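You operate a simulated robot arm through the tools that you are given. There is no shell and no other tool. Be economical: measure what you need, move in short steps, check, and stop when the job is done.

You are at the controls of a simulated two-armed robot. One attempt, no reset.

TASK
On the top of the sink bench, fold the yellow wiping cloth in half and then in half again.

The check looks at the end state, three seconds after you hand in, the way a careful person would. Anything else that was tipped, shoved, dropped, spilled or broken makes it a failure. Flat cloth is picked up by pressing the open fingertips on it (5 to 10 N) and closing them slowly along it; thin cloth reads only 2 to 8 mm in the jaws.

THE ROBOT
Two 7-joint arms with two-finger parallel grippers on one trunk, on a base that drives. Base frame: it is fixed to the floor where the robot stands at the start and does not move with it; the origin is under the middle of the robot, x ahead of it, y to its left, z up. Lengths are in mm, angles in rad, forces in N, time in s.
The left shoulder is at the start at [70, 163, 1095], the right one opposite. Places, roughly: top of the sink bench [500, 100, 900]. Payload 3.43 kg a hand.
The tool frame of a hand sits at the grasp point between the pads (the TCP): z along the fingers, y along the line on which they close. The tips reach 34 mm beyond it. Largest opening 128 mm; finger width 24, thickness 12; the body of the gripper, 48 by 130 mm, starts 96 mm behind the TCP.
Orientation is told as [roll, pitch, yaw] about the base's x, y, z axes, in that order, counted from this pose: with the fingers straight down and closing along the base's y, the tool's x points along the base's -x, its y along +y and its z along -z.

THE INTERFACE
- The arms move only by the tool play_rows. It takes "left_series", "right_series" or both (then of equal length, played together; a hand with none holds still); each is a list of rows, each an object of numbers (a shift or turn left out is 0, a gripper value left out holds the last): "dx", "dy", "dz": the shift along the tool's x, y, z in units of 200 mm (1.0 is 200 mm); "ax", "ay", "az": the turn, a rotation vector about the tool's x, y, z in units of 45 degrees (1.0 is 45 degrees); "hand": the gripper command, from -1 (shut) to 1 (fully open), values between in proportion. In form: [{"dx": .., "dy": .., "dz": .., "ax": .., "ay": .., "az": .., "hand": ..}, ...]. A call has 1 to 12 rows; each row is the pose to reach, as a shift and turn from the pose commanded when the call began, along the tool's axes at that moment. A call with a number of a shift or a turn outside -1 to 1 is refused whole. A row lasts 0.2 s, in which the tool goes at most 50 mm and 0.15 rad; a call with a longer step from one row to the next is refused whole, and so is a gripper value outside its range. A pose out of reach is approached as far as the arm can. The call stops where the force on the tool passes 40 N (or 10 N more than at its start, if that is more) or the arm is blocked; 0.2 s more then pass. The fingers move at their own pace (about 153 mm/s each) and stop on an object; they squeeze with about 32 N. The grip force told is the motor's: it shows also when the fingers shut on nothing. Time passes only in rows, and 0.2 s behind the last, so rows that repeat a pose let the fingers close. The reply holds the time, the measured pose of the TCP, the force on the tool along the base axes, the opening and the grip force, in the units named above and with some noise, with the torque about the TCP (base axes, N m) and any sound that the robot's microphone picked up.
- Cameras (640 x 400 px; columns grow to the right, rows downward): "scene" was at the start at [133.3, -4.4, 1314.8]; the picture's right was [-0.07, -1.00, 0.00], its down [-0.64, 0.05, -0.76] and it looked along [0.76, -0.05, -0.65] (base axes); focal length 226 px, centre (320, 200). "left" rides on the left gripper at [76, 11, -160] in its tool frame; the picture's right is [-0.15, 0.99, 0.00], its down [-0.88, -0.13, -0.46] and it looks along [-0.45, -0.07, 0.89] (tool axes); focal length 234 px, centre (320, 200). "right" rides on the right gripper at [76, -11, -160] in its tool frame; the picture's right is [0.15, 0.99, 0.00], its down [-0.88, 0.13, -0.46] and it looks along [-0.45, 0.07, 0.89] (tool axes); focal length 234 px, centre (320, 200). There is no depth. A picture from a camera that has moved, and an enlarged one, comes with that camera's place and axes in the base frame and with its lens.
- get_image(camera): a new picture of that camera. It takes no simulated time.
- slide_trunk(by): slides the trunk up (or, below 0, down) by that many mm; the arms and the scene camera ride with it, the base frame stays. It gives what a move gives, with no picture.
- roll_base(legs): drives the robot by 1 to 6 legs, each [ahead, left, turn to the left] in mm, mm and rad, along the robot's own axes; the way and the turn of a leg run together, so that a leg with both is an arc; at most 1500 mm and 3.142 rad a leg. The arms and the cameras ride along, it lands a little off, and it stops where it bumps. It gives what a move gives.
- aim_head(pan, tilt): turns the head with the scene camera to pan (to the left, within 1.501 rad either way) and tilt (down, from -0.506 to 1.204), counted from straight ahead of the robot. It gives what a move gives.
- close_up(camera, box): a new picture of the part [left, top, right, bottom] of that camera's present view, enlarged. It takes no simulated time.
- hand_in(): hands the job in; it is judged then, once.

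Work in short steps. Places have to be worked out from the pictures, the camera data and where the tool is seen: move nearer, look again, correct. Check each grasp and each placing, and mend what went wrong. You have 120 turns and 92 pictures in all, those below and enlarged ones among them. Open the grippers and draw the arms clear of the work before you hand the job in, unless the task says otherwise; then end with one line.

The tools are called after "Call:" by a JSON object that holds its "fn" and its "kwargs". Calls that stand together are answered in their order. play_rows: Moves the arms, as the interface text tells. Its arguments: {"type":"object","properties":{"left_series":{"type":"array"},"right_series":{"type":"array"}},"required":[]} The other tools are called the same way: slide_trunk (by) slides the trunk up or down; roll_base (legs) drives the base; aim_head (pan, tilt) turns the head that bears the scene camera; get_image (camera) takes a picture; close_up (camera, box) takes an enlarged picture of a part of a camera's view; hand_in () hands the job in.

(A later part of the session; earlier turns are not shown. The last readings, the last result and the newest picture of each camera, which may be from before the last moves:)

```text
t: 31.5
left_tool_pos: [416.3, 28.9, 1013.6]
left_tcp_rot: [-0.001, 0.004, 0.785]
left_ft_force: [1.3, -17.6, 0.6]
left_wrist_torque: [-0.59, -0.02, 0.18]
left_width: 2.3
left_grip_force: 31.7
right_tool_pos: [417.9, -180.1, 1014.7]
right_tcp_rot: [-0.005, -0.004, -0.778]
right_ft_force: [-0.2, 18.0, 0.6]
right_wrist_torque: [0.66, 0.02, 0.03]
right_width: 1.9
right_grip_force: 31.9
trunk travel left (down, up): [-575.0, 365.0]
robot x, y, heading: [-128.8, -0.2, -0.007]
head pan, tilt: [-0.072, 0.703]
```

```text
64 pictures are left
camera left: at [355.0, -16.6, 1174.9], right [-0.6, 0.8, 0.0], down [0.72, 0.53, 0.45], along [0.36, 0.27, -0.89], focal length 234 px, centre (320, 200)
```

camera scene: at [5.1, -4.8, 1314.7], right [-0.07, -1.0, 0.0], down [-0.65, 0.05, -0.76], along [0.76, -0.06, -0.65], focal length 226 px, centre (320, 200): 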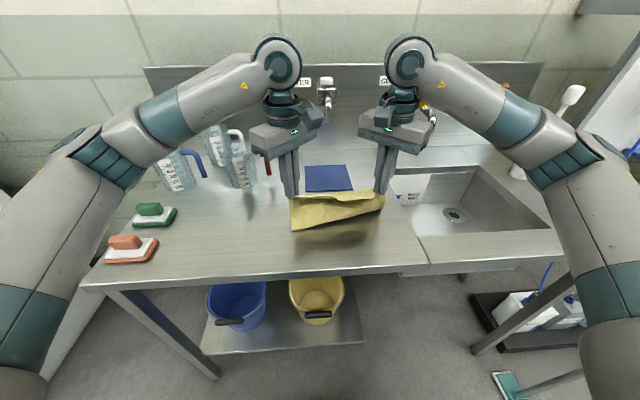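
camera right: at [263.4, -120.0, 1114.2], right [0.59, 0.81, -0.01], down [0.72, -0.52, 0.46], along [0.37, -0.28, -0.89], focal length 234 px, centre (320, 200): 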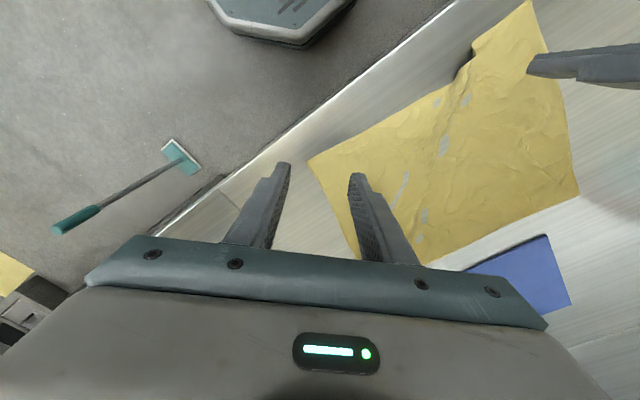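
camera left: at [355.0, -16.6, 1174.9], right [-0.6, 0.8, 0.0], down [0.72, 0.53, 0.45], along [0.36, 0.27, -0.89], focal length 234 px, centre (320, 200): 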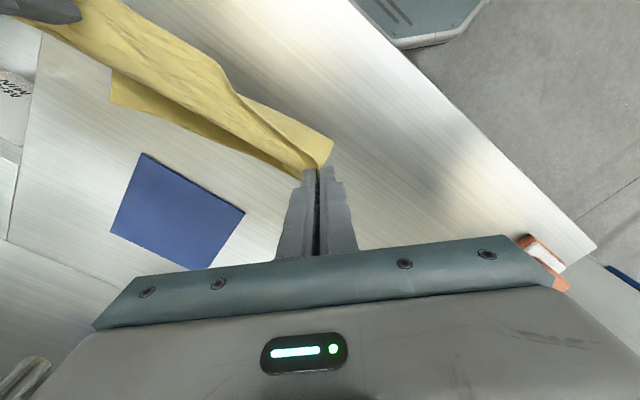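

Cloth is taut laterally (18 N), so I narrow the separation a bit in the second half while lowering onto the far edge (still at x≈518).

Call:
{"fn": "play_rows", "kwargs": {"left_series": [{"dx": -0.078, "dy": -0.087, "dz": 0.015}, {"dx": -0.152, "dy": -0.17, "dz": 0.065}, {"dx": -0.215, "dy": -0.24, "dz": 0.145}, {"dx": -0.263, "dy": -0.294, "dz": 0.25}, {"dx": -0.294, "dy": -0.327, "dz": 0.37}, {"dx": -0.304, "dy": -0.339, "dz": 0.46}], "right_series": [{"dx": -0.083, "dy": 0.08, "dz": 0.015}, {"dx": -0.16, "dy": 0.155, "dz": 0.065}, {"dx": -0.227, "dy": 0.22, "dz": 0.145}, {"dx": -0.277, "dy": 0.268, "dz": 0.25}, {"dx": -0.309, "dy": 0.299, "dz": 0.37}, {"dx": -0.32, "dy": 0.31, "dz": 0.46}]}}

Call:
{"fn": "close_up", "kwargs": {"camera": "scene", "box": [240, 130, 430, 270]}}

Call:
{"fn": "get_image", "kwargs": {"camera": "left"}}

Call:
{"fn": "get_image", "kwargs": {"camera": "right"}}

```text
t: 32.9
left_tool_pos: [507.3, 25.2, 921.9]
left_tcp_rot: [0.0, 0.0, 0.787]
left_ft_force: [0.4, -10.5, 1.2]
left_wrist_torque: [-0.38, -0.04, 0.15]
left_width: 1.6
left_grip_force: 32.1
right_tool_pos: [506.3, -182.1, 921.7]
right_tcp_rot: [-0.004, -0.005, -0.779]
right_ft_force: [-0.4, 10.6, 0.9]
right_wrist_torque: [0.37, -0.01, 0.03]
right_width: 1.9
right_grip_force: 31.4
trunk travel left (down, up): [-575.0, 365.0]
robot x, y, heading: [-129.9, 3.0, -0.001]
head pan, tilt: [-0.072, 0.703]
```

```text
2.86 times, centred on (335, 200) of scene
camera zoom: at [4.7, -4.6, 1314.9], right [-0.07, -1.0, 0.0], down [-0.65, 0.05, -0.76], along [0.76, -0.06, -0.65], focal length 645 px, centre (277, 200)
```

zoom: 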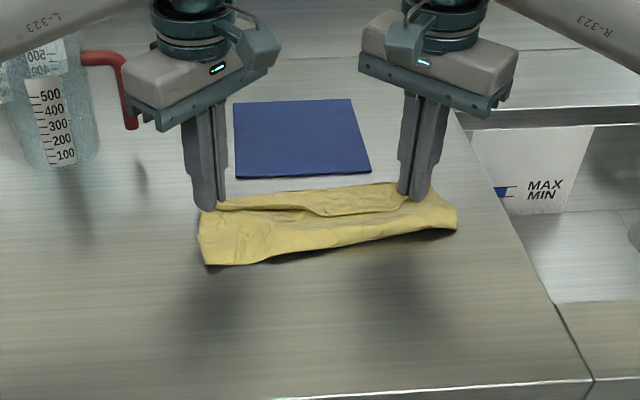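

```text
62 pictures are left
camera left: at [445.0, -20.2, 1081.7], right [-0.6, 0.8, 0.0], down [0.72, 0.53, 0.45], along [0.36, 0.27, -0.89], focal length 234 px, centre (320, 200)
```

left: 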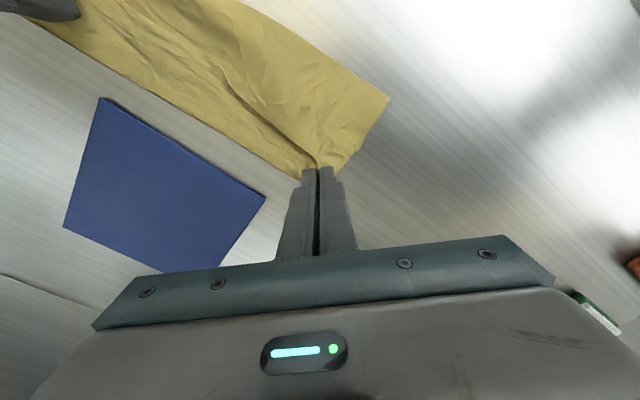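

```text
61 pictures are left
camera right: at [443.7, -135.4, 1082.0], right [0.59, 0.81, -0.01], down [0.72, -0.52, 0.46], along [0.37, -0.28, -0.89], focal length 234 px, centre (320, 200)
```

right: 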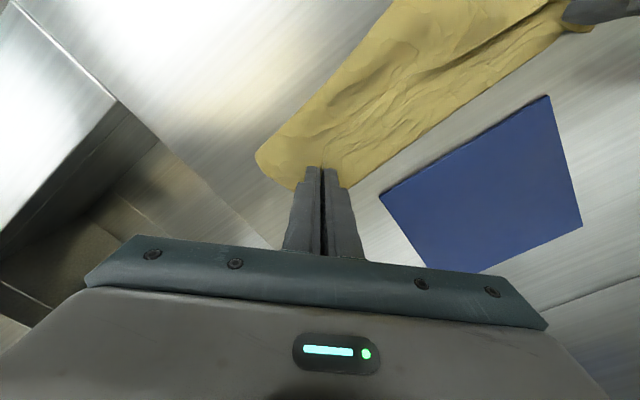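

Fold is over the far edge. Lower 3 mm, open gently and lift.

Call:
{"fn": "play_rows", "kwargs": {"left_series": [{"dz": 0.015}, {"dz": 0.015, "hand": -0.9}, {"dz": 0.015, "hand": -0.8}, {"dz": 0.01, "hand": -0.7}, {"dz": 0.0, "hand": -0.6}, {"dz": -0.1}, {"dz": -0.25}, {"dz": -0.4}], "right_series": [{"dz": 0.015}, {"dz": 0.015, "hand": -0.9}, {"dz": 0.015, "hand": -0.8}, {"dz": 0.01, "hand": -0.7}, {"dz": 0.0, "hand": -0.6}, {"dz": -0.1}, {"dz": -0.25}, {"dz": -0.4}]}}

Call:
{"fn": "close_up", "kwargs": {"camera": "scene", "box": [240, 130, 430, 270]}}

Call:
{"fn": "get_image", "kwargs": {"camera": "left"}}

Call:
{"fn": "get_image", "kwargs": {"camera": "right"}}

```text
t: 34.7
left_tool_pos: [508.1, 26.0, 1003.2]
left_tcp_rot: [0.002, 0.0, 0.786]
left_ft_force: [-0.1, -0.6, 0.6]
left_wrist_torque: [-0.01, -0.03, -0.02]
left_width: 25.4
left_grip_force: 0.0
right_tool_pos: [505.2, -182.2, 1003.4]
right_tcp_rot: [-0.005, -0.006, -0.781]
right_ft_force: [1.0, -0.2, -0.5]
right_wrist_torque: [-0.01, -0.05, -0.01]
right_width: 25.4
right_grip_force: 0.1
trunk travel left (down, up): [-575.0, 365.0]
robot x, y, heading: [-128.0, 4.5, 0.0]
head pan, tilt: [-0.072, 0.703]
```

```text
2.86 times, centred on (335, 200) of scene
camera zoom: at [3.2, -4.7, 1314.8], right [-0.07, -1.0, 0.0], down [-0.64, 0.05, -0.76], along [0.76, -0.06, -0.65], focal length 645 px, centre (277, 200)
```

zoom: 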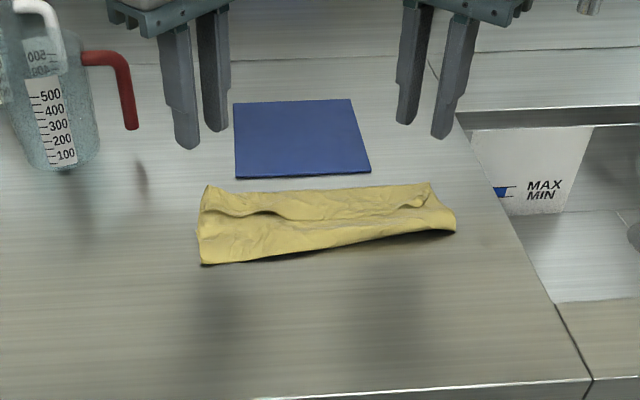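

```text
59 pictures are left
camera left: at [445.8, -18.9, 1163.8], right [-0.6, 0.8, 0.0], down [0.71, 0.53, 0.45], along [0.36, 0.27, -0.89], focal length 234 px, centre (320, 200)
```

left: 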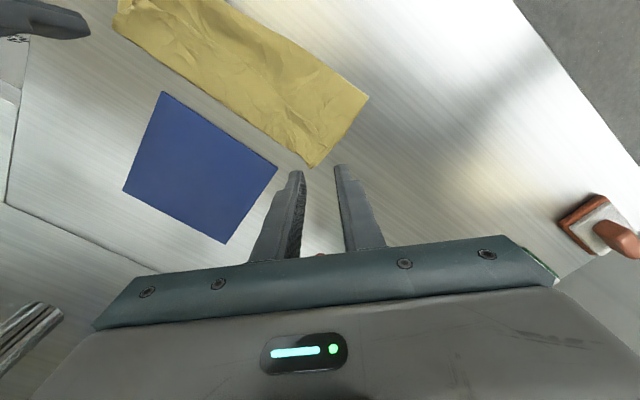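

```text
58 pictures are left
camera right: at [442.5, -134.2, 1164.3], right [0.59, 0.81, -0.01], down [0.72, -0.52, 0.46], along [0.37, -0.28, -0.89], focal length 234 px, centre (320, 200)
```

right: 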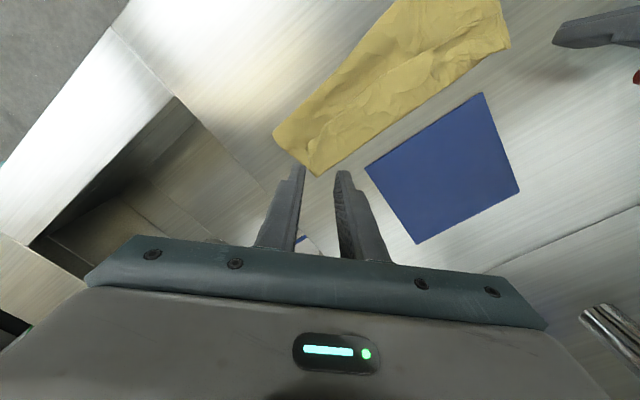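

The fold landed. Move the hands away and inspect closely.

Call:
{"fn": "play_rows", "kwargs": {"left_series": [{"dx": -0.03, "dy": 0.19}, {"dx": -0.06, "dy": 0.38}, {"dx": -0.1, "dy": 0.57}, {"dx": -0.127, "dy": 0.75}], "right_series": [{"dx": -0.03, "dy": -0.18}, {"dx": -0.06, "dy": -0.36}, {"dx": -0.09, "dy": -0.54}, {"dx": -0.12, "dy": -0.725}]}}

Call:
{"fn": "close_up", "kwargs": {"camera": "scene", "box": [280, 160, 400, 235]}}

Call:
{"fn": "get_image", "kwargs": {"camera": "left"}}

Call:
{"fn": "get_image", "kwargs": {"camera": "right"}}

```text
t: 35.7
left_tool_pos: [416.1, 149.7, 1001.6]
left_tcp_rot: [0.0, 0.0, 0.785]
left_ft_force: [-0.7, 0.0, 0.2]
left_wrist_torque: [0.01, -0.04, 0.03]
left_width: 25.6
left_grip_force: 0.0
right_tool_pos: [418.7, -300.7, 1004.2]
right_tcp_rot: [-0.005, -0.007, -0.779]
right_ft_force: [-0.6, 0.0, 0.1]
right_wrist_torque: [0.02, -0.04, 0.01]
right_width: 25.7
right_grip_force: 0.0
trunk travel left (down, up): [-575.0, 365.0]
robot x, y, heading: [-127.7, 3.7, 0.001]
head pan, tilt: [-0.072, 0.703]
```

```text
5.33 times, centred on (340, 198) of scene
camera zoom: at [2.1, -4.6, 1315.2], right [-0.07, -1.0, 0.0], down [-0.64, 0.05, -0.76], along [0.76, -0.06, -0.65], focal length 1204 px, centre (213, 213)
```

zoom: 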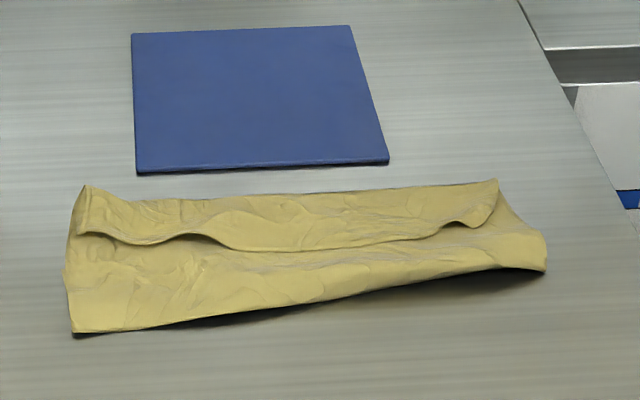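

```text
56 pictures are left
camera left: at [354.0, 104.9, 1162.0], right [-0.6, 0.8, 0.0], down [0.71, 0.53, 0.46], along [0.37, 0.27, -0.89], focal length 234 px, centre (320, 200)
```

left: 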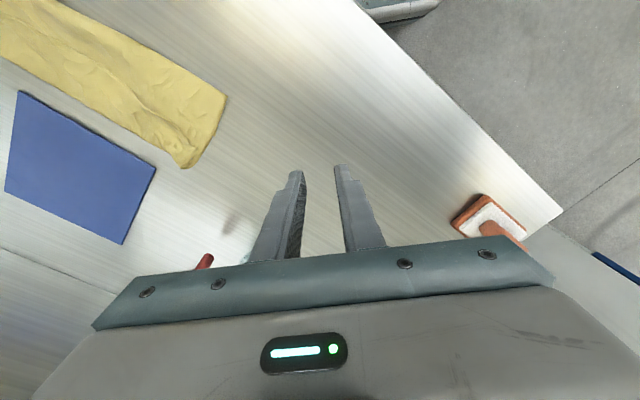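

```text
55 pictures are left
camera right: at [356.1, -253.3, 1165.2], right [0.59, 0.81, -0.01], down [0.72, -0.52, 0.46], along [0.37, -0.28, -0.89], focal length 234 px, centre (320, 200)
```

right: 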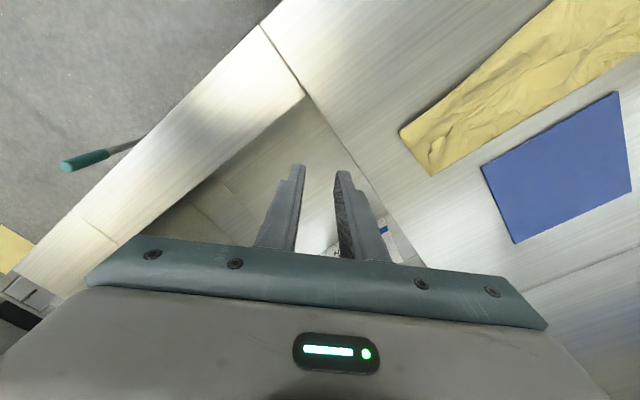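

The top layer's outer ~35 mm appears turned back on itself along the far edge. Let me inspect the two far corners with the wrist cameras.

Call:
{"fn": "close_up", "kwargs": {"camera": "left", "box": [0, 0, 240, 200]}}

Call:
{"fn": "close_up", "kwargs": {"camera": "right", "box": [390, 0, 640, 200]}}

```text
2.00 times, centred on (120, 100) of left
camera zoom: at [354.0, 104.9, 1162.0], right [-0.6, 0.8, 0.0], down [0.71, 0.53, 0.46], along [0.37, 0.27, -0.89], focal length 468 px, centre (720, 400)
```

zoom: 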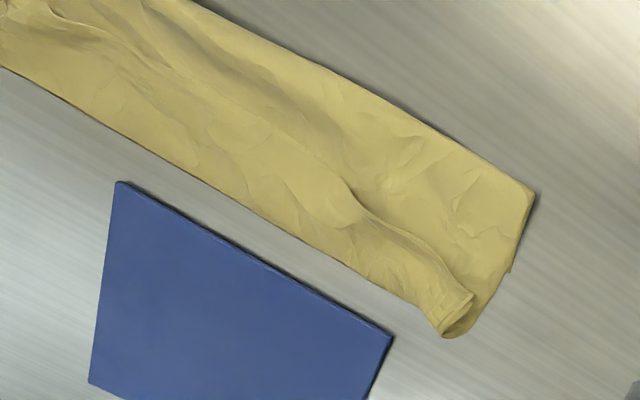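

```text
2.00 times, centred on (515, 100) of right
camera zoom: at [356.1, -253.3, 1165.2], right [0.59, 0.81, -0.01], down [0.72, -0.52, 0.46], along [0.37, -0.28, -0.89], focal length 468 px, centre (-70, 400)
```

zoom: 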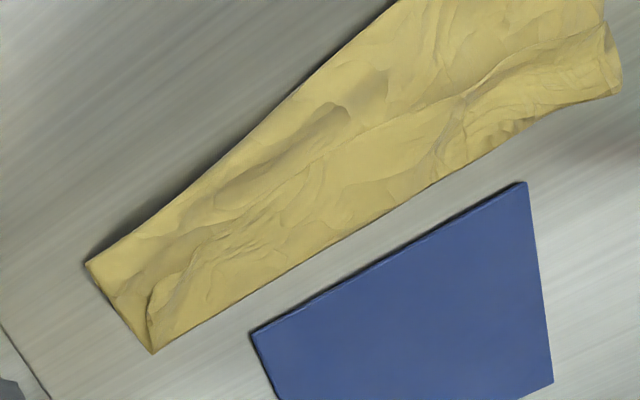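

The strip's far side shows a turned-back flap (free edge facing the robot at x≈480). I'll bring both hands over it, yawed to close roughly along x, to pick the flap's edge and re-lay it.

Call:
{"fn": "play_rows", "kwargs": {"left_series": [{"dx": 0.045, "dy": -0.15, "az": -0.12}, {"dx": 0.09, "dy": -0.31, "az": -0.24}, {"dx": 0.14, "dy": -0.47, "az": -0.36, "dz": 0.05}, {"dx": 0.19, "dy": -0.63, "az": -0.48, "dz": 0.12}, {"dx": 0.233, "dy": -0.79, "az": -0.6, "dz": 0.2}], "right_series": [{"dx": 0.04, "dy": 0.15, "az": 0.12}, {"dx": 0.08, "dy": 0.3, "az": 0.24}, {"dx": 0.12, "dy": 0.45, "az": 0.36, "dz": 0.05}, {"dx": 0.165, "dy": 0.6, "az": 0.48, "dz": 0.12}, {"dx": 0.209, "dy": 0.75, "az": 0.6, "dz": 0.2}]}}

Call:
{"fn": "get_image", "kwargs": {"camera": "left"}}

Call:
{"fn": "get_image", "kwargs": {"camera": "right"}}

```text
t: 36.9
left_tool_pos: [495.7, 12.1, 966.2]
left_tcp_rot: [0.004, -0.001, 1.241]
left_ft_force: [-4.5, 9.0, 0.8]
left_wrist_torque: [-1.66, -0.71, -0.74]
left_width: 25.5
left_grip_force: 0.1
right_tool_pos: [497.8, -175.1, 963.3]
right_tcp_rot: [-0.004, -0.01, -1.247]
right_ft_force: [4.4, -9.5, -1.1]
right_wrist_torque: [1.48, 0.71, -0.04]
right_width: 25.6
right_grip_force: 0.0
trunk travel left (down, up): [-575.0, 365.0]
robot x, y, heading: [-126.7, -1.9, -0.001]
head pan, tilt: [-0.072, 0.703]
stopped in row 5 (left hand): the force on the tool passed its limit (the readings are from after the stop); the commanded pose is now the measured one
```

```text
52 pictures are left
camera left: at [460.1, -56.0, 1124.8], right [-0.89, 0.46, 0.0], down [0.41, 0.79, 0.46], along [0.21, 0.41, -0.89], focal length 234 px, centre (320, 200)
```

left: 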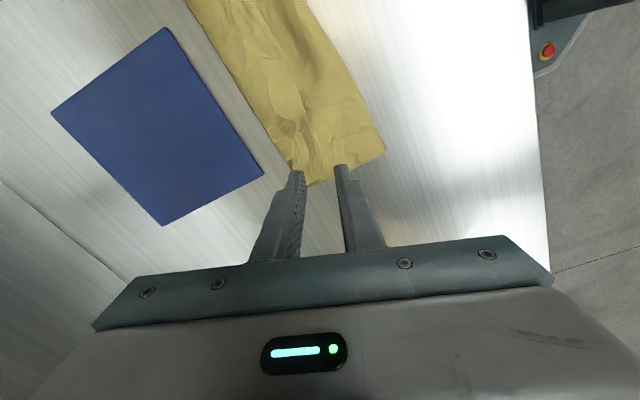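

```text
51 pictures are left
camera right: at [462.2, -104.9, 1124.4], right [0.89, 0.45, -0.01], down [0.4, -0.79, 0.46], along [0.2, -0.42, -0.89], focal length 234 px, centre (320, 200)
```

right: 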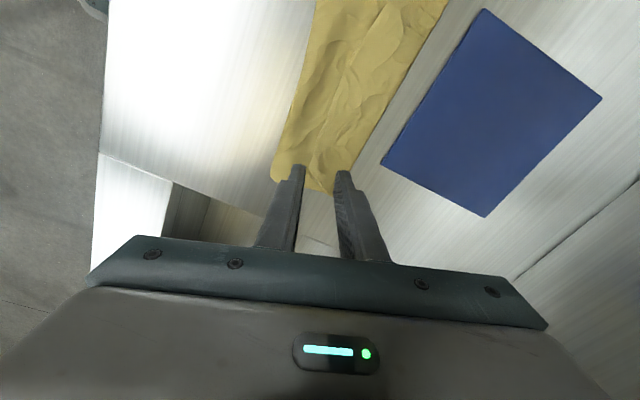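

The two wrist cameras/hands touched each other; I separate them by 15 mm each and look closely.

Call:
{"fn": "play_rows", "kwargs": {"left_series": [{"dx": -0.075}, {"dx": -0.075}], "right_series": [{"dx": -0.04}, {"dx": -0.04}]}}

Call:
{"fn": "close_up", "kwargs": {"camera": "left", "box": [200, 40, 440, 220]}}

Call:
{"fn": "close_up", "kwargs": {"camera": "right", "box": [200, 40, 440, 220]}}

```text
t: 37.5
left_tool_pos: [497.9, 25.8, 963.8]
left_tcp_rot: [0.004, -0.001, 1.243]
left_ft_force: [-0.9, -0.3, -0.3]
left_wrist_torque: [-0.01, -0.02, 0.04]
left_width: 25.4
left_grip_force: 0.0
right_tool_pos: [499.3, -182.3, 965.1]
right_tcp_rot: [-0.003, -0.01, -1.247]
right_ft_force: [0.0, 0.7, -0.1]
right_wrist_torque: [0.0, 0.0, 0.01]
right_width: 25.6
right_grip_force: 0.1
trunk travel left (down, up): [-575.0, 365.0]
robot x, y, heading: [-127.1, 0.8, 0.002]
head pan, tilt: [-0.072, 0.703]
```

```text
2.22 times, centred on (320, 130) of left
camera zoom: at [463.6, -42.6, 1125.1], right [-0.89, 0.46, 0.0], down [0.41, 0.79, 0.46], along [0.21, 0.41, -0.89], focal length 520 px, centre (320, 356)
```

zoom: 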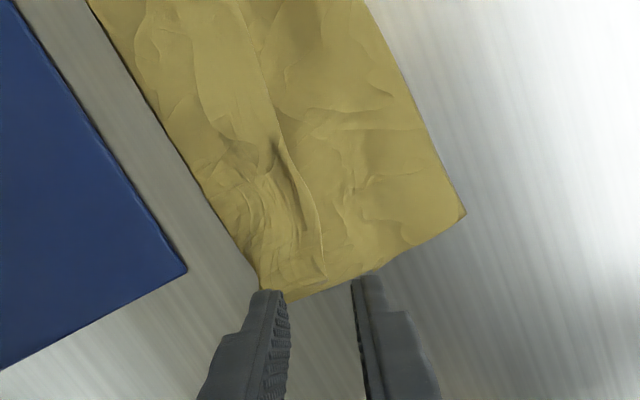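

```text
2.22 times, centred on (320, 130) of right
camera zoom: at [462.9, -111.9, 1125.4], right [0.89, 0.45, -0.01], down [0.41, -0.79, 0.46], along [0.21, -0.42, -0.89], focal length 520 px, centre (320, 356)
```

zoom: 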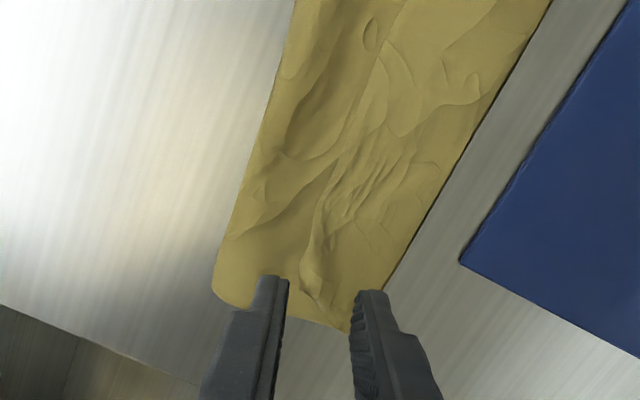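

The flap edges: left at x≈497 (y 22), right at x≈492 (y −180). I centre the fingers on them with 36 mm opening and lower near to contact.

Call:
{"fn": "play_rows", "kwargs": {"left_series": [{"dx": 0.011, "dy": -0.03, "dz": 0.05, "hand": -0.44}, {"dx": 0.011, "dy": -0.03, "dz": 0.12}, {"dx": 0.011, "dy": -0.03, "dz": 0.17}, {"dx": 0.011, "dy": -0.03, "dz": 0.195}], "right_series": [{"dy": -0.015, "dz": 0.05, "hand": -0.44}, {"dy": -0.015, "dz": 0.12}, {"dy": -0.015, "dz": 0.17}, {"dy": -0.015, "dz": 0.2}]}}

Call:
{"fn": "close_up", "kwargs": {"camera": "left", "box": [220, 60, 420, 210]}}

Call:
{"fn": "close_up", "kwargs": {"camera": "right", "box": [220, 60, 420, 210]}}

```text
t: 38.5
left_tool_pos: [505.0, 22.7, 925.1]
left_tcp_rot: [0.005, -0.002, 1.243]
left_ft_force: [-0.1, -0.2, -0.1]
left_wrist_torque: [-0.05, 0.03, -0.02]
left_width: 35.7
left_grip_force: 0.1
right_tool_pos: [496.8, -183.8, 924.5]
right_tcp_rot: [-0.006, -0.009, -1.246]
right_ft_force: [-0.7, 0.4, 0.4]
right_wrist_torque: [0.01, -0.01, 0.0]
right_width: 35.9
right_grip_force: 0.0
trunk travel left (down, up): [-575.0, 365.0]
robot x, y, heading: [-129.7, 0.2, -0.01]
head pan, tilt: [-0.072, 0.703]
```

```text
2.67 times, centred on (320, 135) of left
camera zoom: at [468.8, -46.1, 1085.9], right [-0.89, 0.46, 0.0], down [0.41, 0.79, 0.46], along [0.21, 0.41, -0.89], focal length 624 px, centre (320, 373)
```

zoom: 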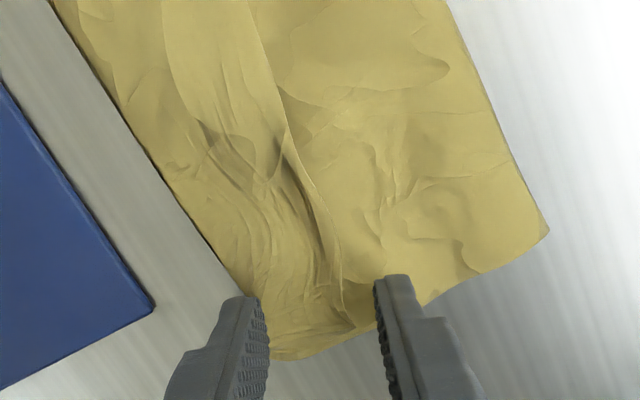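

```text
2.67 times, centred on (320, 135) of right
camera zoom: at [461.0, -113.3, 1085.6], right [0.89, 0.45, -0.01], down [0.41, -0.79, 0.46], along [0.21, -0.42, -0.89], focal length 624 px, centre (320, 373)
```

zoom: 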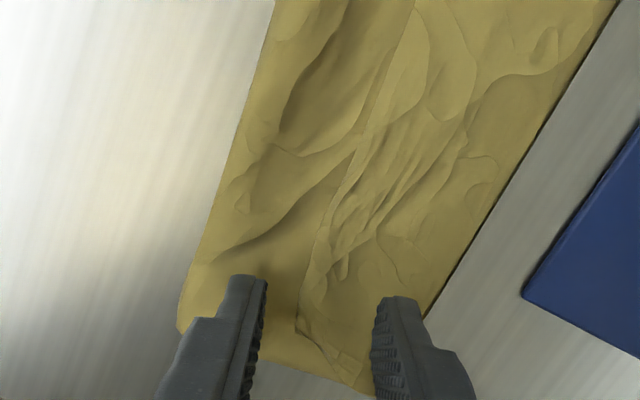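

Both flap edges are between the fingers. Lower to light contact.

Call:
{"fn": "play_rows", "kwargs": {"left_series": [{"dz": 0.008}, {"dz": 0.016}, {"dz": 0.024}], "right_series": [{"dz": 0.008}, {"dz": 0.016}, {"dz": 0.024}]}}

```text
t: 39.3
left_tool_pos: [503.7, 22.6, 922.3]
left_tcp_rot: [0.003, -0.002, 1.243]
left_ft_force: [0.4, 0.0, -0.3]
left_wrist_torque: [-0.03, -0.01, 0.04]
left_width: 36.1
left_grip_force: 0.0
right_tool_pos: [496.0, -183.7, 919.1]
right_tcp_rot: [-0.006, -0.01, -1.246]
right_ft_force: [0.0, -0.3, 0.5]
right_wrist_torque: [-0.01, 0.01, 0.0]
right_width: 36.0
right_grip_force: 0.1
trunk travel left (down, up): [-575.0, 365.0]
robot x, y, heading: [-128.6, 1.3, 0.0]
head pan, tilt: [-0.072, 0.703]
```

Call:
{"fn": "play_rows", "kwargs": {"left_series": [{"dz": 0.008}, {"dz": 0.014}], "right_series": [{"dz": 0.003}, {"dz": 0.006}]}}

```text
t: 39.9
left_tool_pos: [503.8, 23.4, 918.0]
left_tcp_rot: [0.004, -0.001, 1.241]
left_ft_force: [-0.2, 0.3, 0.4]
left_wrist_torque: [0.0, 0.0, -0.03]
left_width: 35.9
left_grip_force: 0.0
right_tool_pos: [495.6, -183.1, 918.9]
right_tcp_rot: [-0.006, -0.01, -1.246]
right_ft_force: [0.2, -0.5, -0.7]
right_wrist_torque: [0.01, 0.02, -0.01]
right_width: 35.6
right_grip_force: 0.1
trunk travel left (down, up): [-575.0, 365.0]
robot x, y, heading: [-129.3, -0.6, 0.001]
head pan, tilt: [-0.072, 0.703]
```

Still no contact force; one to two mm more each.

Call:
{"fn": "play_rows", "kwargs": {"left_series": [{"dz": 0.003}, {"dz": 0.006}, {"dz": 0.008}], "right_series": [{"dz": 0.003}, {"dz": 0.006}, {"dz": 0.009}]}}

```text
t: 40.7
left_tool_pos: [504.1, 21.8, 916.5]
left_tcp_rot: [0.003, -0.002, 1.241]
left_ft_force: [0.1, -0.7, 0.2]
left_wrist_torque: [-0.02, -0.01, 0.0]
left_width: 35.8
left_grip_force: 0.1
right_tool_pos: [496.5, -183.9, 917.5]
right_tcp_rot: [-0.006, -0.011, -1.246]
right_ft_force: [0.0, -0.2, -0.3]
right_wrist_torque: [0.01, 0.0, 0.01]
right_width: 35.5
right_grip_force: 0.0
trunk travel left (down, up): [-575.0, 365.0]
robot x, y, heading: [-127.2, 0.7, -0.006]
head pan, tilt: [-0.072, 0.703]
```

Tips are already level with the lower layers with no force read (cloth is soft). Raise 3 mm so only the upper flap is caught, and close slowly.

Call:
{"fn": "play_rows", "kwargs": {"left_series": [{"dz": -0.014}, {"dz": -0.014, "hand": -0.52}, {"dz": -0.014, "hand": -0.6}, {"dz": -0.014, "hand": -0.68}, {"dz": -0.014, "hand": -0.76}, {"dz": -0.014, "hand": -0.84}, {"dz": -0.014, "hand": -0.92}, {"dz": -0.014, "hand": -1}, {"dz": -0.014, "hand": -1}], "right_series": [{"dz": -0.012}, {"dz": -0.012, "hand": -0.52}, {"dz": -0.012, "hand": -0.6}, {"dz": -0.012, "hand": -0.68}, {"dz": -0.012, "hand": -0.76}, {"dz": -0.012, "hand": -0.84}, {"dz": -0.012, "hand": -0.92}, {"dz": -0.012, "hand": -1}, {"dz": -0.012, "hand": -1}]}}

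Call:
{"fn": "close_up", "kwargs": {"camera": "left", "box": [220, 60, 420, 210]}}

Call:
{"fn": "close_up", "kwargs": {"camera": "right", "box": [220, 60, 420, 210]}}

```text
t: 42.7
left_tool_pos: [505.2, 21.8, 920.8]
left_tcp_rot: [0.004, -0.002, 1.243]
left_ft_force: [-0.5, 0.7, 0.4]
left_wrist_torque: [0.02, 0.0, -0.02]
left_width: 1.7
left_grip_force: 32.0
right_tool_pos: [495.0, -184.6, 921.8]
right_tcp_rot: [-0.005, -0.011, -1.246]
right_ft_force: [-0.7, 0.5, -0.4]
right_wrist_torque: [0.02, -0.03, 0.0]
right_width: 2.1
right_grip_force: 32.1
trunk travel left (down, up): [-575.0, 365.0]
robot x, y, heading: [-127.5, 2.9, 0.003]
head pan, tilt: [-0.072, 0.703]
```

```text
2.67 times, centred on (320, 135) of left
camera zoom: at [469.6, -45.7, 1079.9], right [-0.89, 0.46, 0.0], down [0.41, 0.79, 0.46], along [0.21, 0.41, -0.89], focal length 624 px, centre (320, 373)
```

zoom: 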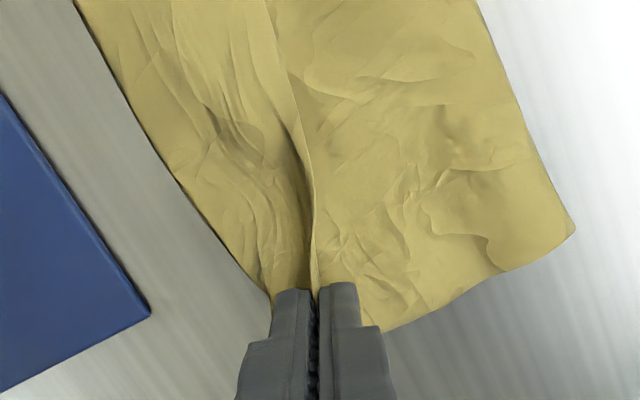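

```text
2.67 times, centred on (320, 135) of right
camera zoom: at [460.4, -112.7, 1080.2], right [0.89, 0.45, -0.01], down [0.4, -0.79, 0.46], along [0.21, -0.42, -0.89], focal length 624 px, centre (320, 373)
```

zoom: 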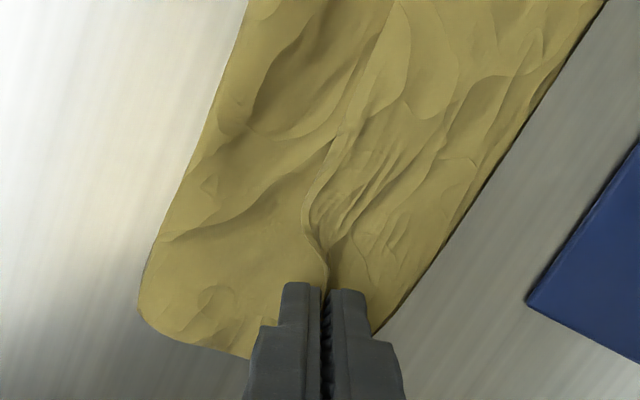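

Only the flap edge is gripped in each. Lift 60 mm and look.

Call:
{"fn": "play_rows", "kwargs": {"left_series": [{"dz": -0.08}, {"dz": -0.16}, {"dz": -0.24}, {"dz": -0.32}], "right_series": [{"dz": -0.08}, {"dz": -0.16}, {"dz": -0.24}, {"dz": -0.32}]}}

Call:
{"fn": "close_up", "kwargs": {"camera": "scene", "box": [250, 120, 420, 250]}}

Call:
{"fn": "get_image", "kwargs": {"camera": "left"}}

Call:
{"fn": "get_image", "kwargs": {"camera": "right"}}

```text
t: 43.7
left_tool_pos: [503.6, 22.6, 984.0]
left_tcp_rot: [0.005, 0.0, 1.243]
left_ft_force: [-0.4, -0.4, -0.5]
left_wrist_torque: [0.01, 0.0, -0.02]
left_width: 1.7
left_grip_force: 32.0
right_tool_pos: [496.4, -183.1, 985.0]
right_tcp_rot: [-0.004, -0.011, -1.247]
right_ft_force: [-0.7, 0.4, -0.7]
right_wrist_torque: [-0.01, 0.01, 0.0]
right_width: 2.1
right_grip_force: 32.3
trunk travel left (down, up): [-575.0, 365.0]
robot x, y, heading: [-133.9, -1.2, -0.003]
head pan, tilt: [-0.072, 0.703]
```

```text
3.08 times, centred on (335, 185) of scene
camera zoom: at [3.7, -4.6, 1314.8], right [-0.07, -1.0, 0.0], down [-0.64, 0.05, -0.76], along [0.76, -0.06, -0.65], focal length 695 px, centre (274, 246)
```

zoom: 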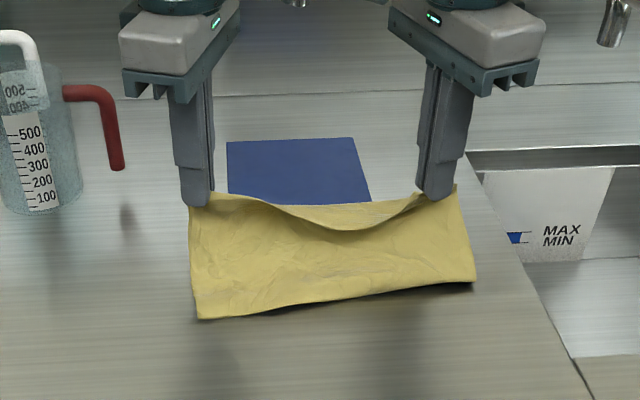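

```text
43 pictures are left
camera left: at [468.0, -44.8, 1144.2], right [-0.89, 0.46, 0.0], down [0.41, 0.79, 0.46], along [0.21, 0.41, -0.89], focal length 234 px, centre (320, 200)
```

left: 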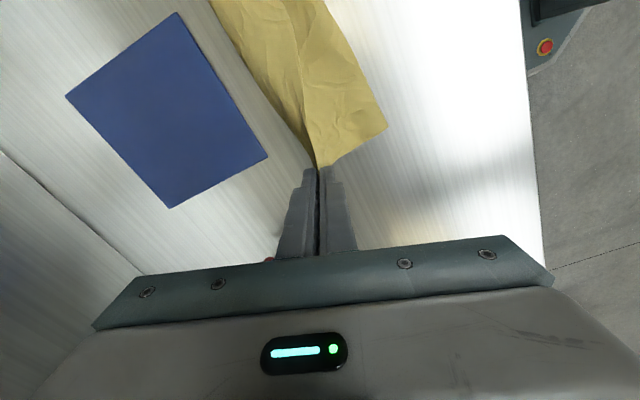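

```text
42 pictures are left
camera right: at [460.5, -112.2, 1145.4], right [0.89, 0.45, -0.01], down [0.4, -0.79, 0.46], along [0.21, -0.42, -0.89], focal length 234 px, centre (320, 200)
```

right: 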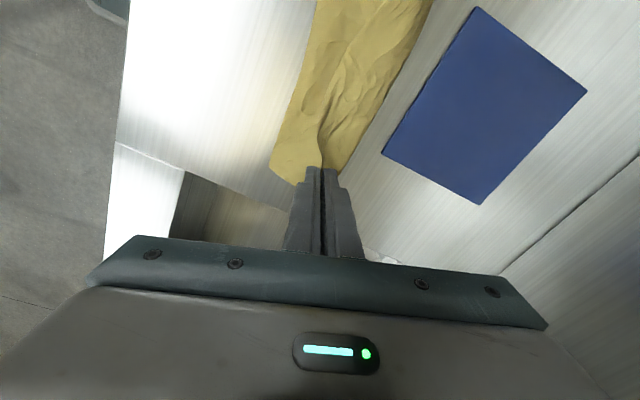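

Lifted cleanly; bottom layer's far edge is still at x≈517. Now spread slightly, go a bit forward, then come down while drawing back so the edge trails forward.

Call:
{"fn": "play_rows", "kwargs": {"left_series": [{"dx": -0.04, "dy": -0.05, "dz": 0.0}, {"dx": -0.06, "dy": -0.1, "dz": 0.06}, {"dx": -0.06, "dy": -0.1, "dz": 0.13}, {"dx": -0.06, "dy": -0.1, "dz": 0.2}, {"dx": -0.05, "dy": -0.07, "dz": 0.27}, {"dx": -0.037, "dy": -0.03, "dz": 0.32}], "right_series": [{"dx": -0.06, "dy": 0.06, "dz": 0.0}, {"dx": -0.076, "dy": 0.133, "dz": 0.06}, {"dx": -0.076, "dy": 0.133, "dz": 0.13}, {"dx": -0.076, "dy": 0.133, "dz": 0.2}, {"dx": -0.065, "dy": 0.1, "dz": 0.27}, {"dx": -0.054, "dy": 0.066, "dz": 0.32}]}}

Call:
{"fn": "close_up", "kwargs": {"camera": "scene", "box": [260, 140, 420, 250]}}

Call:
{"fn": "get_image", "kwargs": {"camera": "left"}}

```text
t: 45.1
left_tool_pos: [513.3, 27.7, 919.4]
left_tcp_rot: [0.003, -0.003, 1.241]
left_ft_force: [0.5, -4.0, 0.9]
left_wrist_torque: [-0.14, 0.0, 0.01]
left_width: 1.9
left_grip_force: 32.0
right_tool_pos: [512.2, -189.2, 919.5]
right_tcp_rot: [-0.003, -0.01, -1.246]
right_ft_force: [-0.1, 3.6, 2.0]
right_wrist_torque: [0.14, 0.0, 0.03]
right_width: 1.9
right_grip_force: 32.2
trunk travel left (down, up): [-575.0, 365.0]
robot x, y, heading: [-129.8, 0.9, 0.001]
head pan, tilt: [-0.072, 0.703]
```

```text
3.64 times, centred on (340, 195) of scene
camera zoom: at [4.1, -4.7, 1315.0], right [-0.07, -1.0, 0.0], down [-0.64, 0.05, -0.76], along [0.76, -0.06, -0.65], focal length 821 px, centre (247, 218)
```

zoom: 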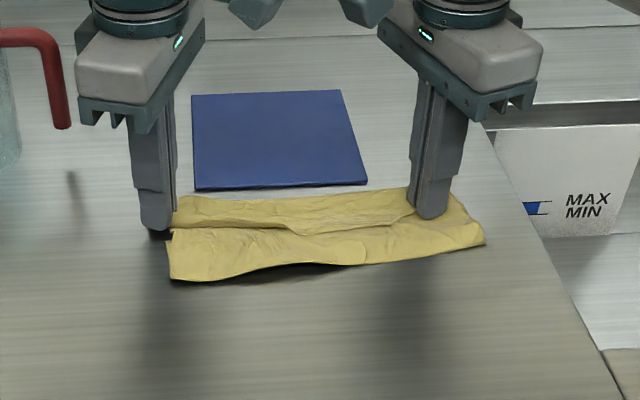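

```text
40 pictures are left
camera left: at [477.7, -41.1, 1079.6], right [-0.89, 0.46, 0.0], down [0.41, 0.79, 0.46], along [0.21, 0.41, -0.89], focal length 234 px, centre (320, 200)
```

left: 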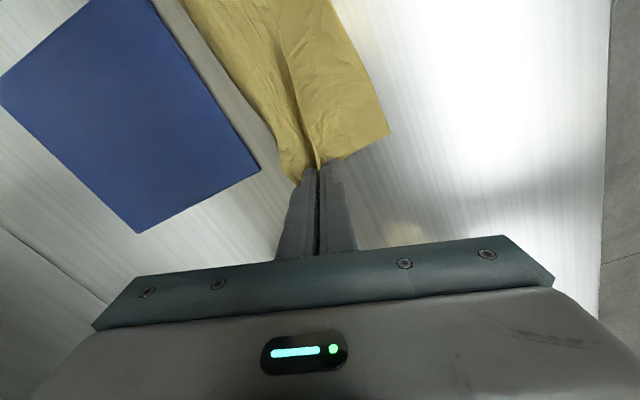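

The forward pull dragged the fold line to x≈444 and the edge bulged again. Best is to unfold back to flat along a reverse arc (still holding the edges), then refold on a lower arc with slack and finish with a low forward drag.

Call:
{"fn": "play_rows", "kwargs": {"left_series": [{"dx": 0.006, "dy": 0.018, "dz": -0.125}, {"dx": 0.024, "dy": 0.072, "dz": -0.24}, {"dx": 0.049, "dy": 0.144, "dz": -0.33}, {"dx": 0.082, "dy": 0.243, "dz": -0.4}, {"dx": 0.119, "dy": 0.351, "dz": -0.44}, {"dx": 0.159, "dy": 0.468, "dz": -0.45}, {"dx": 0.198, "dy": 0.585, "dz": -0.425}, {"dx": 0.232, "dy": 0.684, "dz": -0.37}, {"dx": 0.262, "dy": 0.774, "dz": -0.29}, {"dx": 0.287, "dy": 0.846, "dz": -0.2}, {"dx": 0.299, "dy": 0.882, "dz": -0.11}, {"dx": 0.305, "dy": 0.9, "dz": -0.03}], "right_series": [{"dx": 0.006, "dy": -0.018, "dz": -0.125}, {"dx": 0.024, "dy": -0.072, "dz": -0.24}, {"dx": 0.049, "dy": -0.144, "dz": -0.33}, {"dx": 0.082, "dy": -0.243, "dz": -0.4}, {"dx": 0.119, "dy": -0.351, "dz": -0.44}, {"dx": 0.159, "dy": -0.468, "dz": -0.45}, {"dx": 0.198, "dy": -0.585, "dz": -0.425}, {"dx": 0.232, "dy": -0.684, "dz": -0.37}, {"dx": 0.262, "dy": -0.774, "dz": -0.29}, {"dx": 0.287, "dy": -0.846, "dz": -0.2}, {"dx": 0.299, "dy": -0.882, "dz": -0.11}, {"dx": 0.305, "dy": -0.9, "dz": -0.03}]}}

Call:
{"fn": "close_up", "kwargs": {"camera": "scene", "box": [250, 150, 430, 280]}}

```text
t: 47.7
left_tool_pos: [322.6, 27.5, 925.5]
left_tcp_rot: [0.003, -0.001, 1.242]
left_ft_force: [-0.2, -4.6, 1.0]
left_wrist_torque: [-0.15, -0.02, 0.03]
left_width: 1.9
left_grip_force: 32.1
right_tool_pos: [322.8, -189.0, 927.1]
right_tcp_rot: [-0.006, -0.009, -1.248]
right_ft_force: [-0.2, 3.2, 0.5]
right_wrist_torque: [0.14, 0.0, 0.05]
right_width: 2.0
right_grip_force: 32.0
trunk travel left (down, up): [-575.0, 365.0]
robot x, y, heading: [-129.8, -1.2, -0.005]
head pan, tilt: [-0.072, 0.703]
```

```text
3.08 times, centred on (340, 215) of scene
camera zoom: at [4.5, -4.7, 1314.9], right [-0.07, -1.0, 0.0], down [-0.65, 0.05, -0.76], along [0.76, -0.06, -0.65], focal length 695 px, centre (258, 154)
```

zoom: 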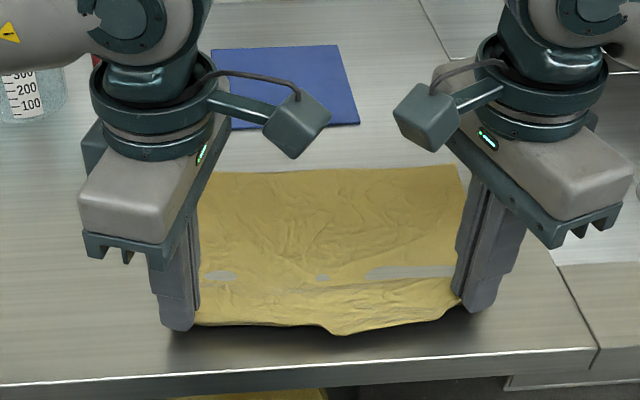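

Flat again, though the far edge moved ~25 mm toward the robot. Check both sides with the wrist cameras.

Call:
{"fn": "get_image", "kwargs": {"camera": "left"}}

Call:
{"fn": "get_image", "kwargs": {"camera": "right"}}

```text
38 pictures are left
camera left: at [286.8, -40.7, 1086.2], right [-0.89, 0.46, 0.0], down [0.41, 0.79, 0.46], along [0.21, 0.41, -0.89], focal length 234 px, centre (320, 200)
```

left: 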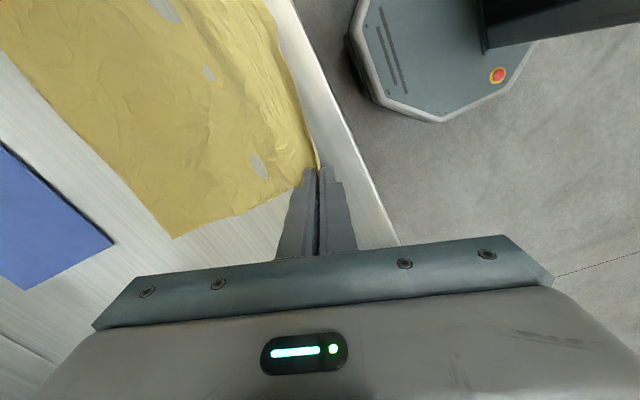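

```text
37 pictures are left
camera right: at [286.7, -118.7, 1086.8], right [0.89, 0.45, -0.01], down [0.41, -0.79, 0.46], along [0.21, -0.42, -0.89], focal length 234 px, centre (320, 200)
```

right: 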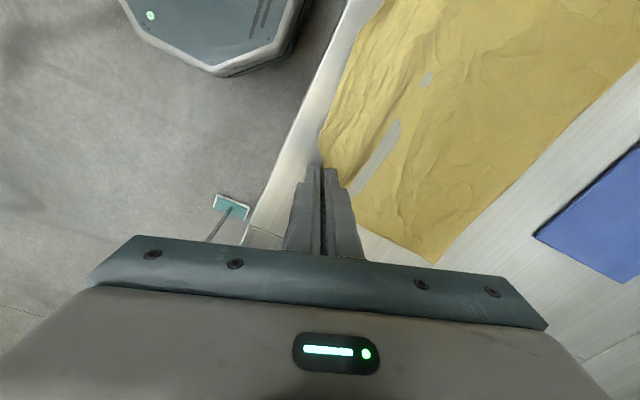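

Far corners now at about (496,22) and (489,−226): the far edge also shifted ~20 mm right. I shift the near edge the same amount right and draw it to x≈303 to square and flatten the cloth.

Call:
{"fn": "play_rows", "kwargs": {"left_series": [{"dx": 0.06, "dy": 0.03}, {"dx": 0.125, "dy": 0.058, "dz": 0.01}, {"dx": 0.125, "dy": 0.058, "dz": 0.02}], "right_series": [{"dx": -0.03, "dy": -0.06}, {"dx": -0.065, "dy": -0.122, "dz": 0.01}, {"dx": -0.065, "dy": -0.122, "dz": 0.025}]}}

Call:
{"fn": "close_up", "kwargs": {"camera": "scene", "box": [250, 150, 430, 280]}}

Call:
{"fn": "get_image", "kwargs": {"camera": "left"}}

Call:
{"fn": "get_image", "kwargs": {"camera": "right"}}

```text
t: 48.5
left_tool_pos: [303.2, 8.6, 922.3]
left_tcp_rot: [0.003, -0.001, 1.243]
left_ft_force: [0.3, -3.3, -0.6]
left_wrist_torque: [-0.11, 0.01, 0.02]
left_width: 1.7
left_grip_force: 31.8
right_tool_pos: [303.4, -208.1, 920.4]
right_tcp_rot: [-0.005, -0.011, -1.245]
right_ft_force: [0.0, 3.3, 0.4]
right_wrist_torque: [0.12, 0.02, 0.04]
right_width: 1.9
right_grip_force: 32.1
trunk travel left (down, up): [-575.0, 365.0]
robot x, y, heading: [-129.9, 2.0, -0.004]
head pan, tilt: [-0.072, 0.703]
```

```text
3.08 times, centred on (340, 215) of scene
camera zoom: at [4.6, -4.2, 1314.8], right [-0.07, -1.0, 0.0], down [-0.65, 0.05, -0.76], along [0.76, -0.06, -0.65], focal length 695 px, centre (258, 154)
```

zoom: 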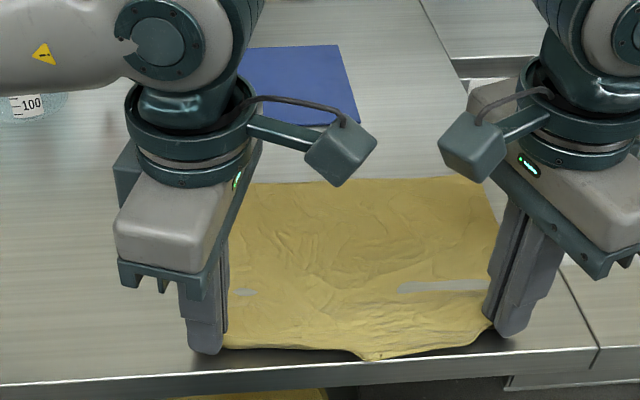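

```text
35 pictures are left
camera left: at [268.0, -59.8, 1082.9], right [-0.89, 0.46, 0.0], down [0.41, 0.79, 0.46], along [0.21, 0.41, -0.89], focal length 234 px, centre (320, 200)
```

left: 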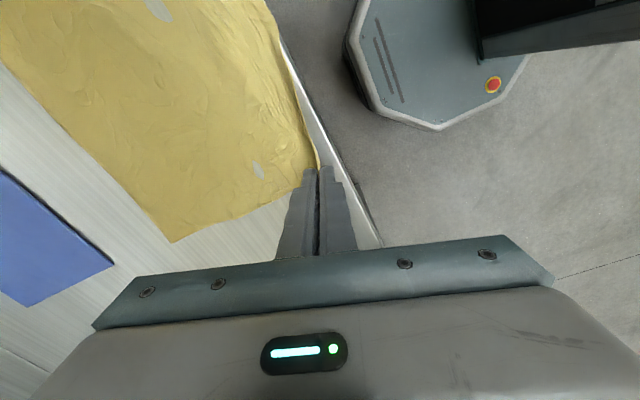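

```text
34 pictures are left
camera right: at [268.1, -137.3, 1081.0], right [0.89, 0.45, -0.01], down [0.4, -0.79, 0.46], along [0.21, -0.42, -0.89], focal length 234 px, centre (320, 200)
```

right: 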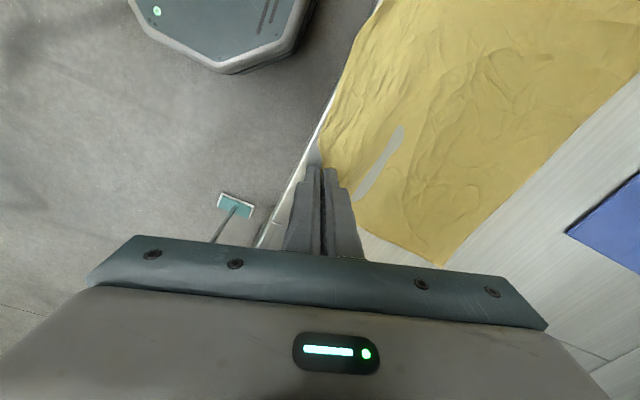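

The table is very slippery: the whole cloth slid as one and lies flat, far edge now at x≈475 and square with the hands. Now refold with a lower, slack arc and a forward-sloping descent to x≈465.

Call:
{"fn": "play_rows", "kwargs": {"left_series": [{"dx": -0.004, "dy": -0.014, "dz": -0.08}, {"dx": -0.016, "dy": -0.053, "dz": -0.16}, {"dx": -0.034, "dy": -0.11, "dz": -0.225}, {"dx": -0.058, "dy": -0.186, "dz": -0.275}, {"dx": -0.091, "dy": -0.291, "dz": -0.305}, {"dx": -0.125, "dy": -0.401, "dz": -0.31}, {"dx": -0.149, "dy": -0.4775, "dz": -0.27}, {"dx": -0.174, "dy": -0.559, "dz": -0.21}, {"dx": -0.198, "dy": -0.635, "dz": -0.14}, {"dx": -0.219, "dy": -0.702, "dz": -0.07}, {"dx": -0.232, "dy": -0.745, "dz": -0.02}, {"dx": -0.241, "dy": -0.774, "dz": 0.0}], "right_series": [{"dx": -0.005, "dy": 0.014, "dz": -0.08}, {"dx": -0.019, "dy": 0.052, "dz": -0.16}, {"dx": -0.039, "dy": 0.108, "dz": -0.225}, {"dx": -0.067, "dy": 0.183, "dz": -0.275}, {"dx": -0.104, "dy": 0.287, "dz": -0.305}, {"dx": -0.143, "dy": 0.395, "dz": -0.31}, {"dx": -0.171, "dy": 0.47, "dz": -0.27}, {"dx": -0.2, "dy": 0.55, "dz": -0.21}, {"dx": -0.227, "dy": 0.625, "dz": -0.14}, {"dx": -0.251, "dy": 0.691, "dz": -0.07}, {"dx": -0.266, "dy": 0.733, "dz": -0.02}, {"dx": -0.277, "dy": 0.761, "dz": 0.0}]}}

Call:
{"fn": "close_up", "kwargs": {"camera": "scene", "box": [260, 150, 420, 260]}}

Call:
{"fn": "get_image", "kwargs": {"camera": "left"}}

Call:
{"fn": "get_image", "kwargs": {"camera": "right"}}

```text
t: 51.1
left_tool_pos: [465.8, 3.3, 921.3]
left_tcp_rot: [0.004, -0.001, 1.242]
left_ft_force: [0.8, -4.9, 1.0]
left_wrist_torque: [-0.17, 0.02, 0.01]
left_width: 1.5
left_grip_force: 31.6
right_tool_pos: [464.4, -213.4, 920.4]
right_tcp_rot: [-0.005, -0.009, -1.244]
right_ft_force: [-0.9, 4.0, 0.7]
right_wrist_torque: [0.18, -0.02, 0.07]
right_width: 2.2
right_grip_force: 31.5
trunk travel left (down, up): [-575.0, 365.0]
robot x, y, heading: [-130.5, 1.9, 0.003]
head pan, tilt: [-0.072, 0.703]
```

```text
3.64 times, centred on (340, 205) of scene
camera zoom: at [4.4, -4.8, 1314.8], right [-0.07, -1.0, 0.0], down [-0.64, 0.05, -0.76], along [0.76, -0.06, -0.65], focal length 821 px, centre (247, 182)
```

zoom: 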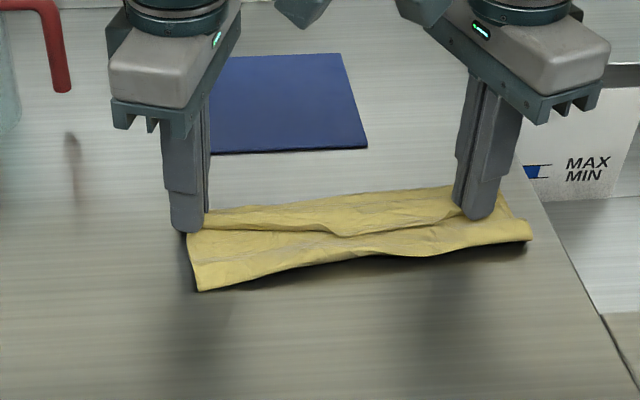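

```text
32 pictures are left
camera left: at [430.2, -64.9, 1080.9], right [-0.89, 0.46, 0.0], down [0.41, 0.79, 0.46], along [0.21, 0.41, -0.89], focal length 234 px, centre (320, 200)
```

left: 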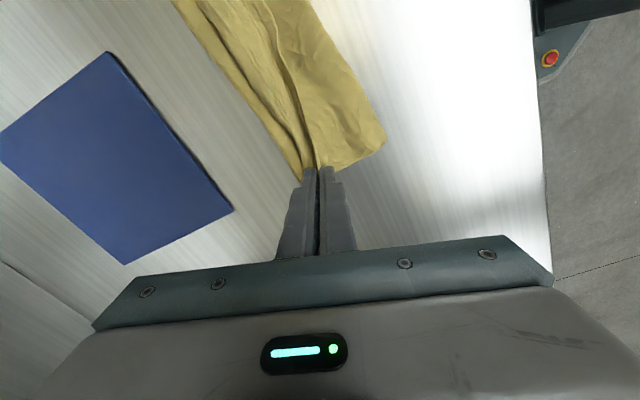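

```text
31 pictures are left
camera right: at [429.0, -143.0, 1080.2], right [0.89, 0.45, -0.01], down [0.41, -0.79, 0.46], along [0.21, -0.42, -0.89], focal length 234 px, centre (320, 200)
```

right: 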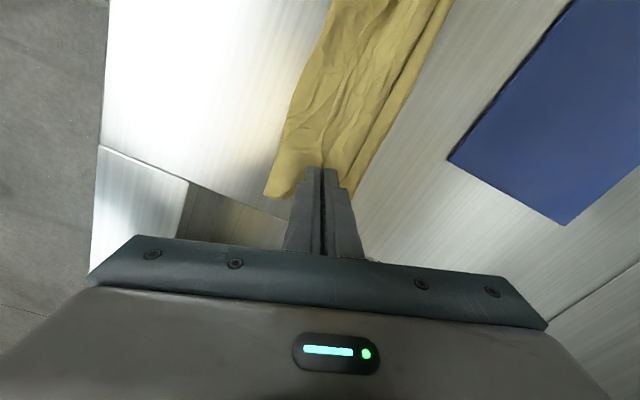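

Let me look closely at the far side by the left hand before releasing.

Call:
{"fn": "close_up", "kwargs": {"camera": "left", "box": [170, 0, 400, 190]}}

Call:
{"fn": "close_up", "kwargs": {"camera": "right", "box": [240, 0, 470, 190]}}

```text
2.11 times, centred on (285, 95) of left
camera zoom: at [430.2, -64.9, 1080.9], right [-0.89, 0.46, 0.0], down [0.41, 0.79, 0.46], along [0.21, 0.41, -0.89], focal length 493 px, centre (394, 421)
```

zoom: 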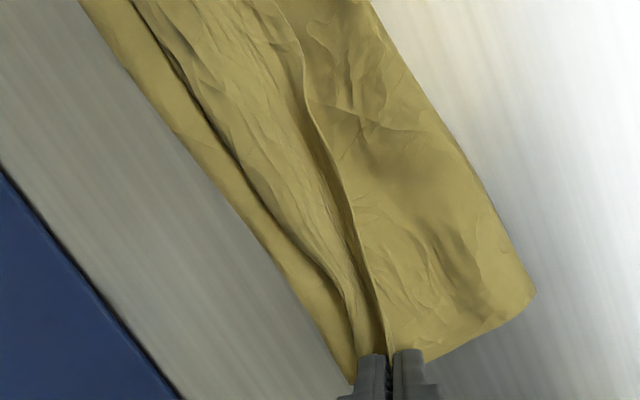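

```text
2.11 times, centred on (355, 95) of right
camera zoom: at [429.0, -143.0, 1080.2], right [0.89, 0.45, -0.01], down [0.41, -0.79, 0.46], along [0.21, -0.42, -0.89], focal length 493 px, centre (246, 421)
```

zoom: 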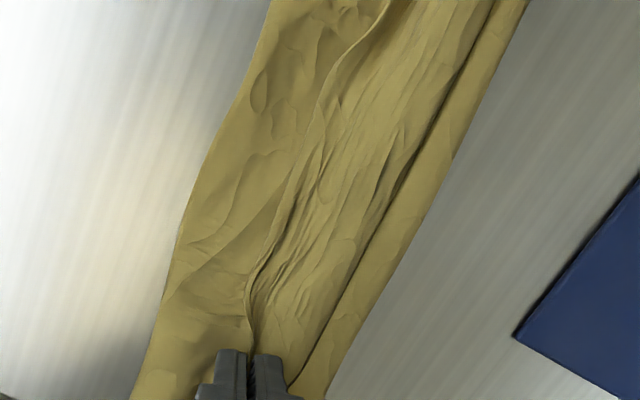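

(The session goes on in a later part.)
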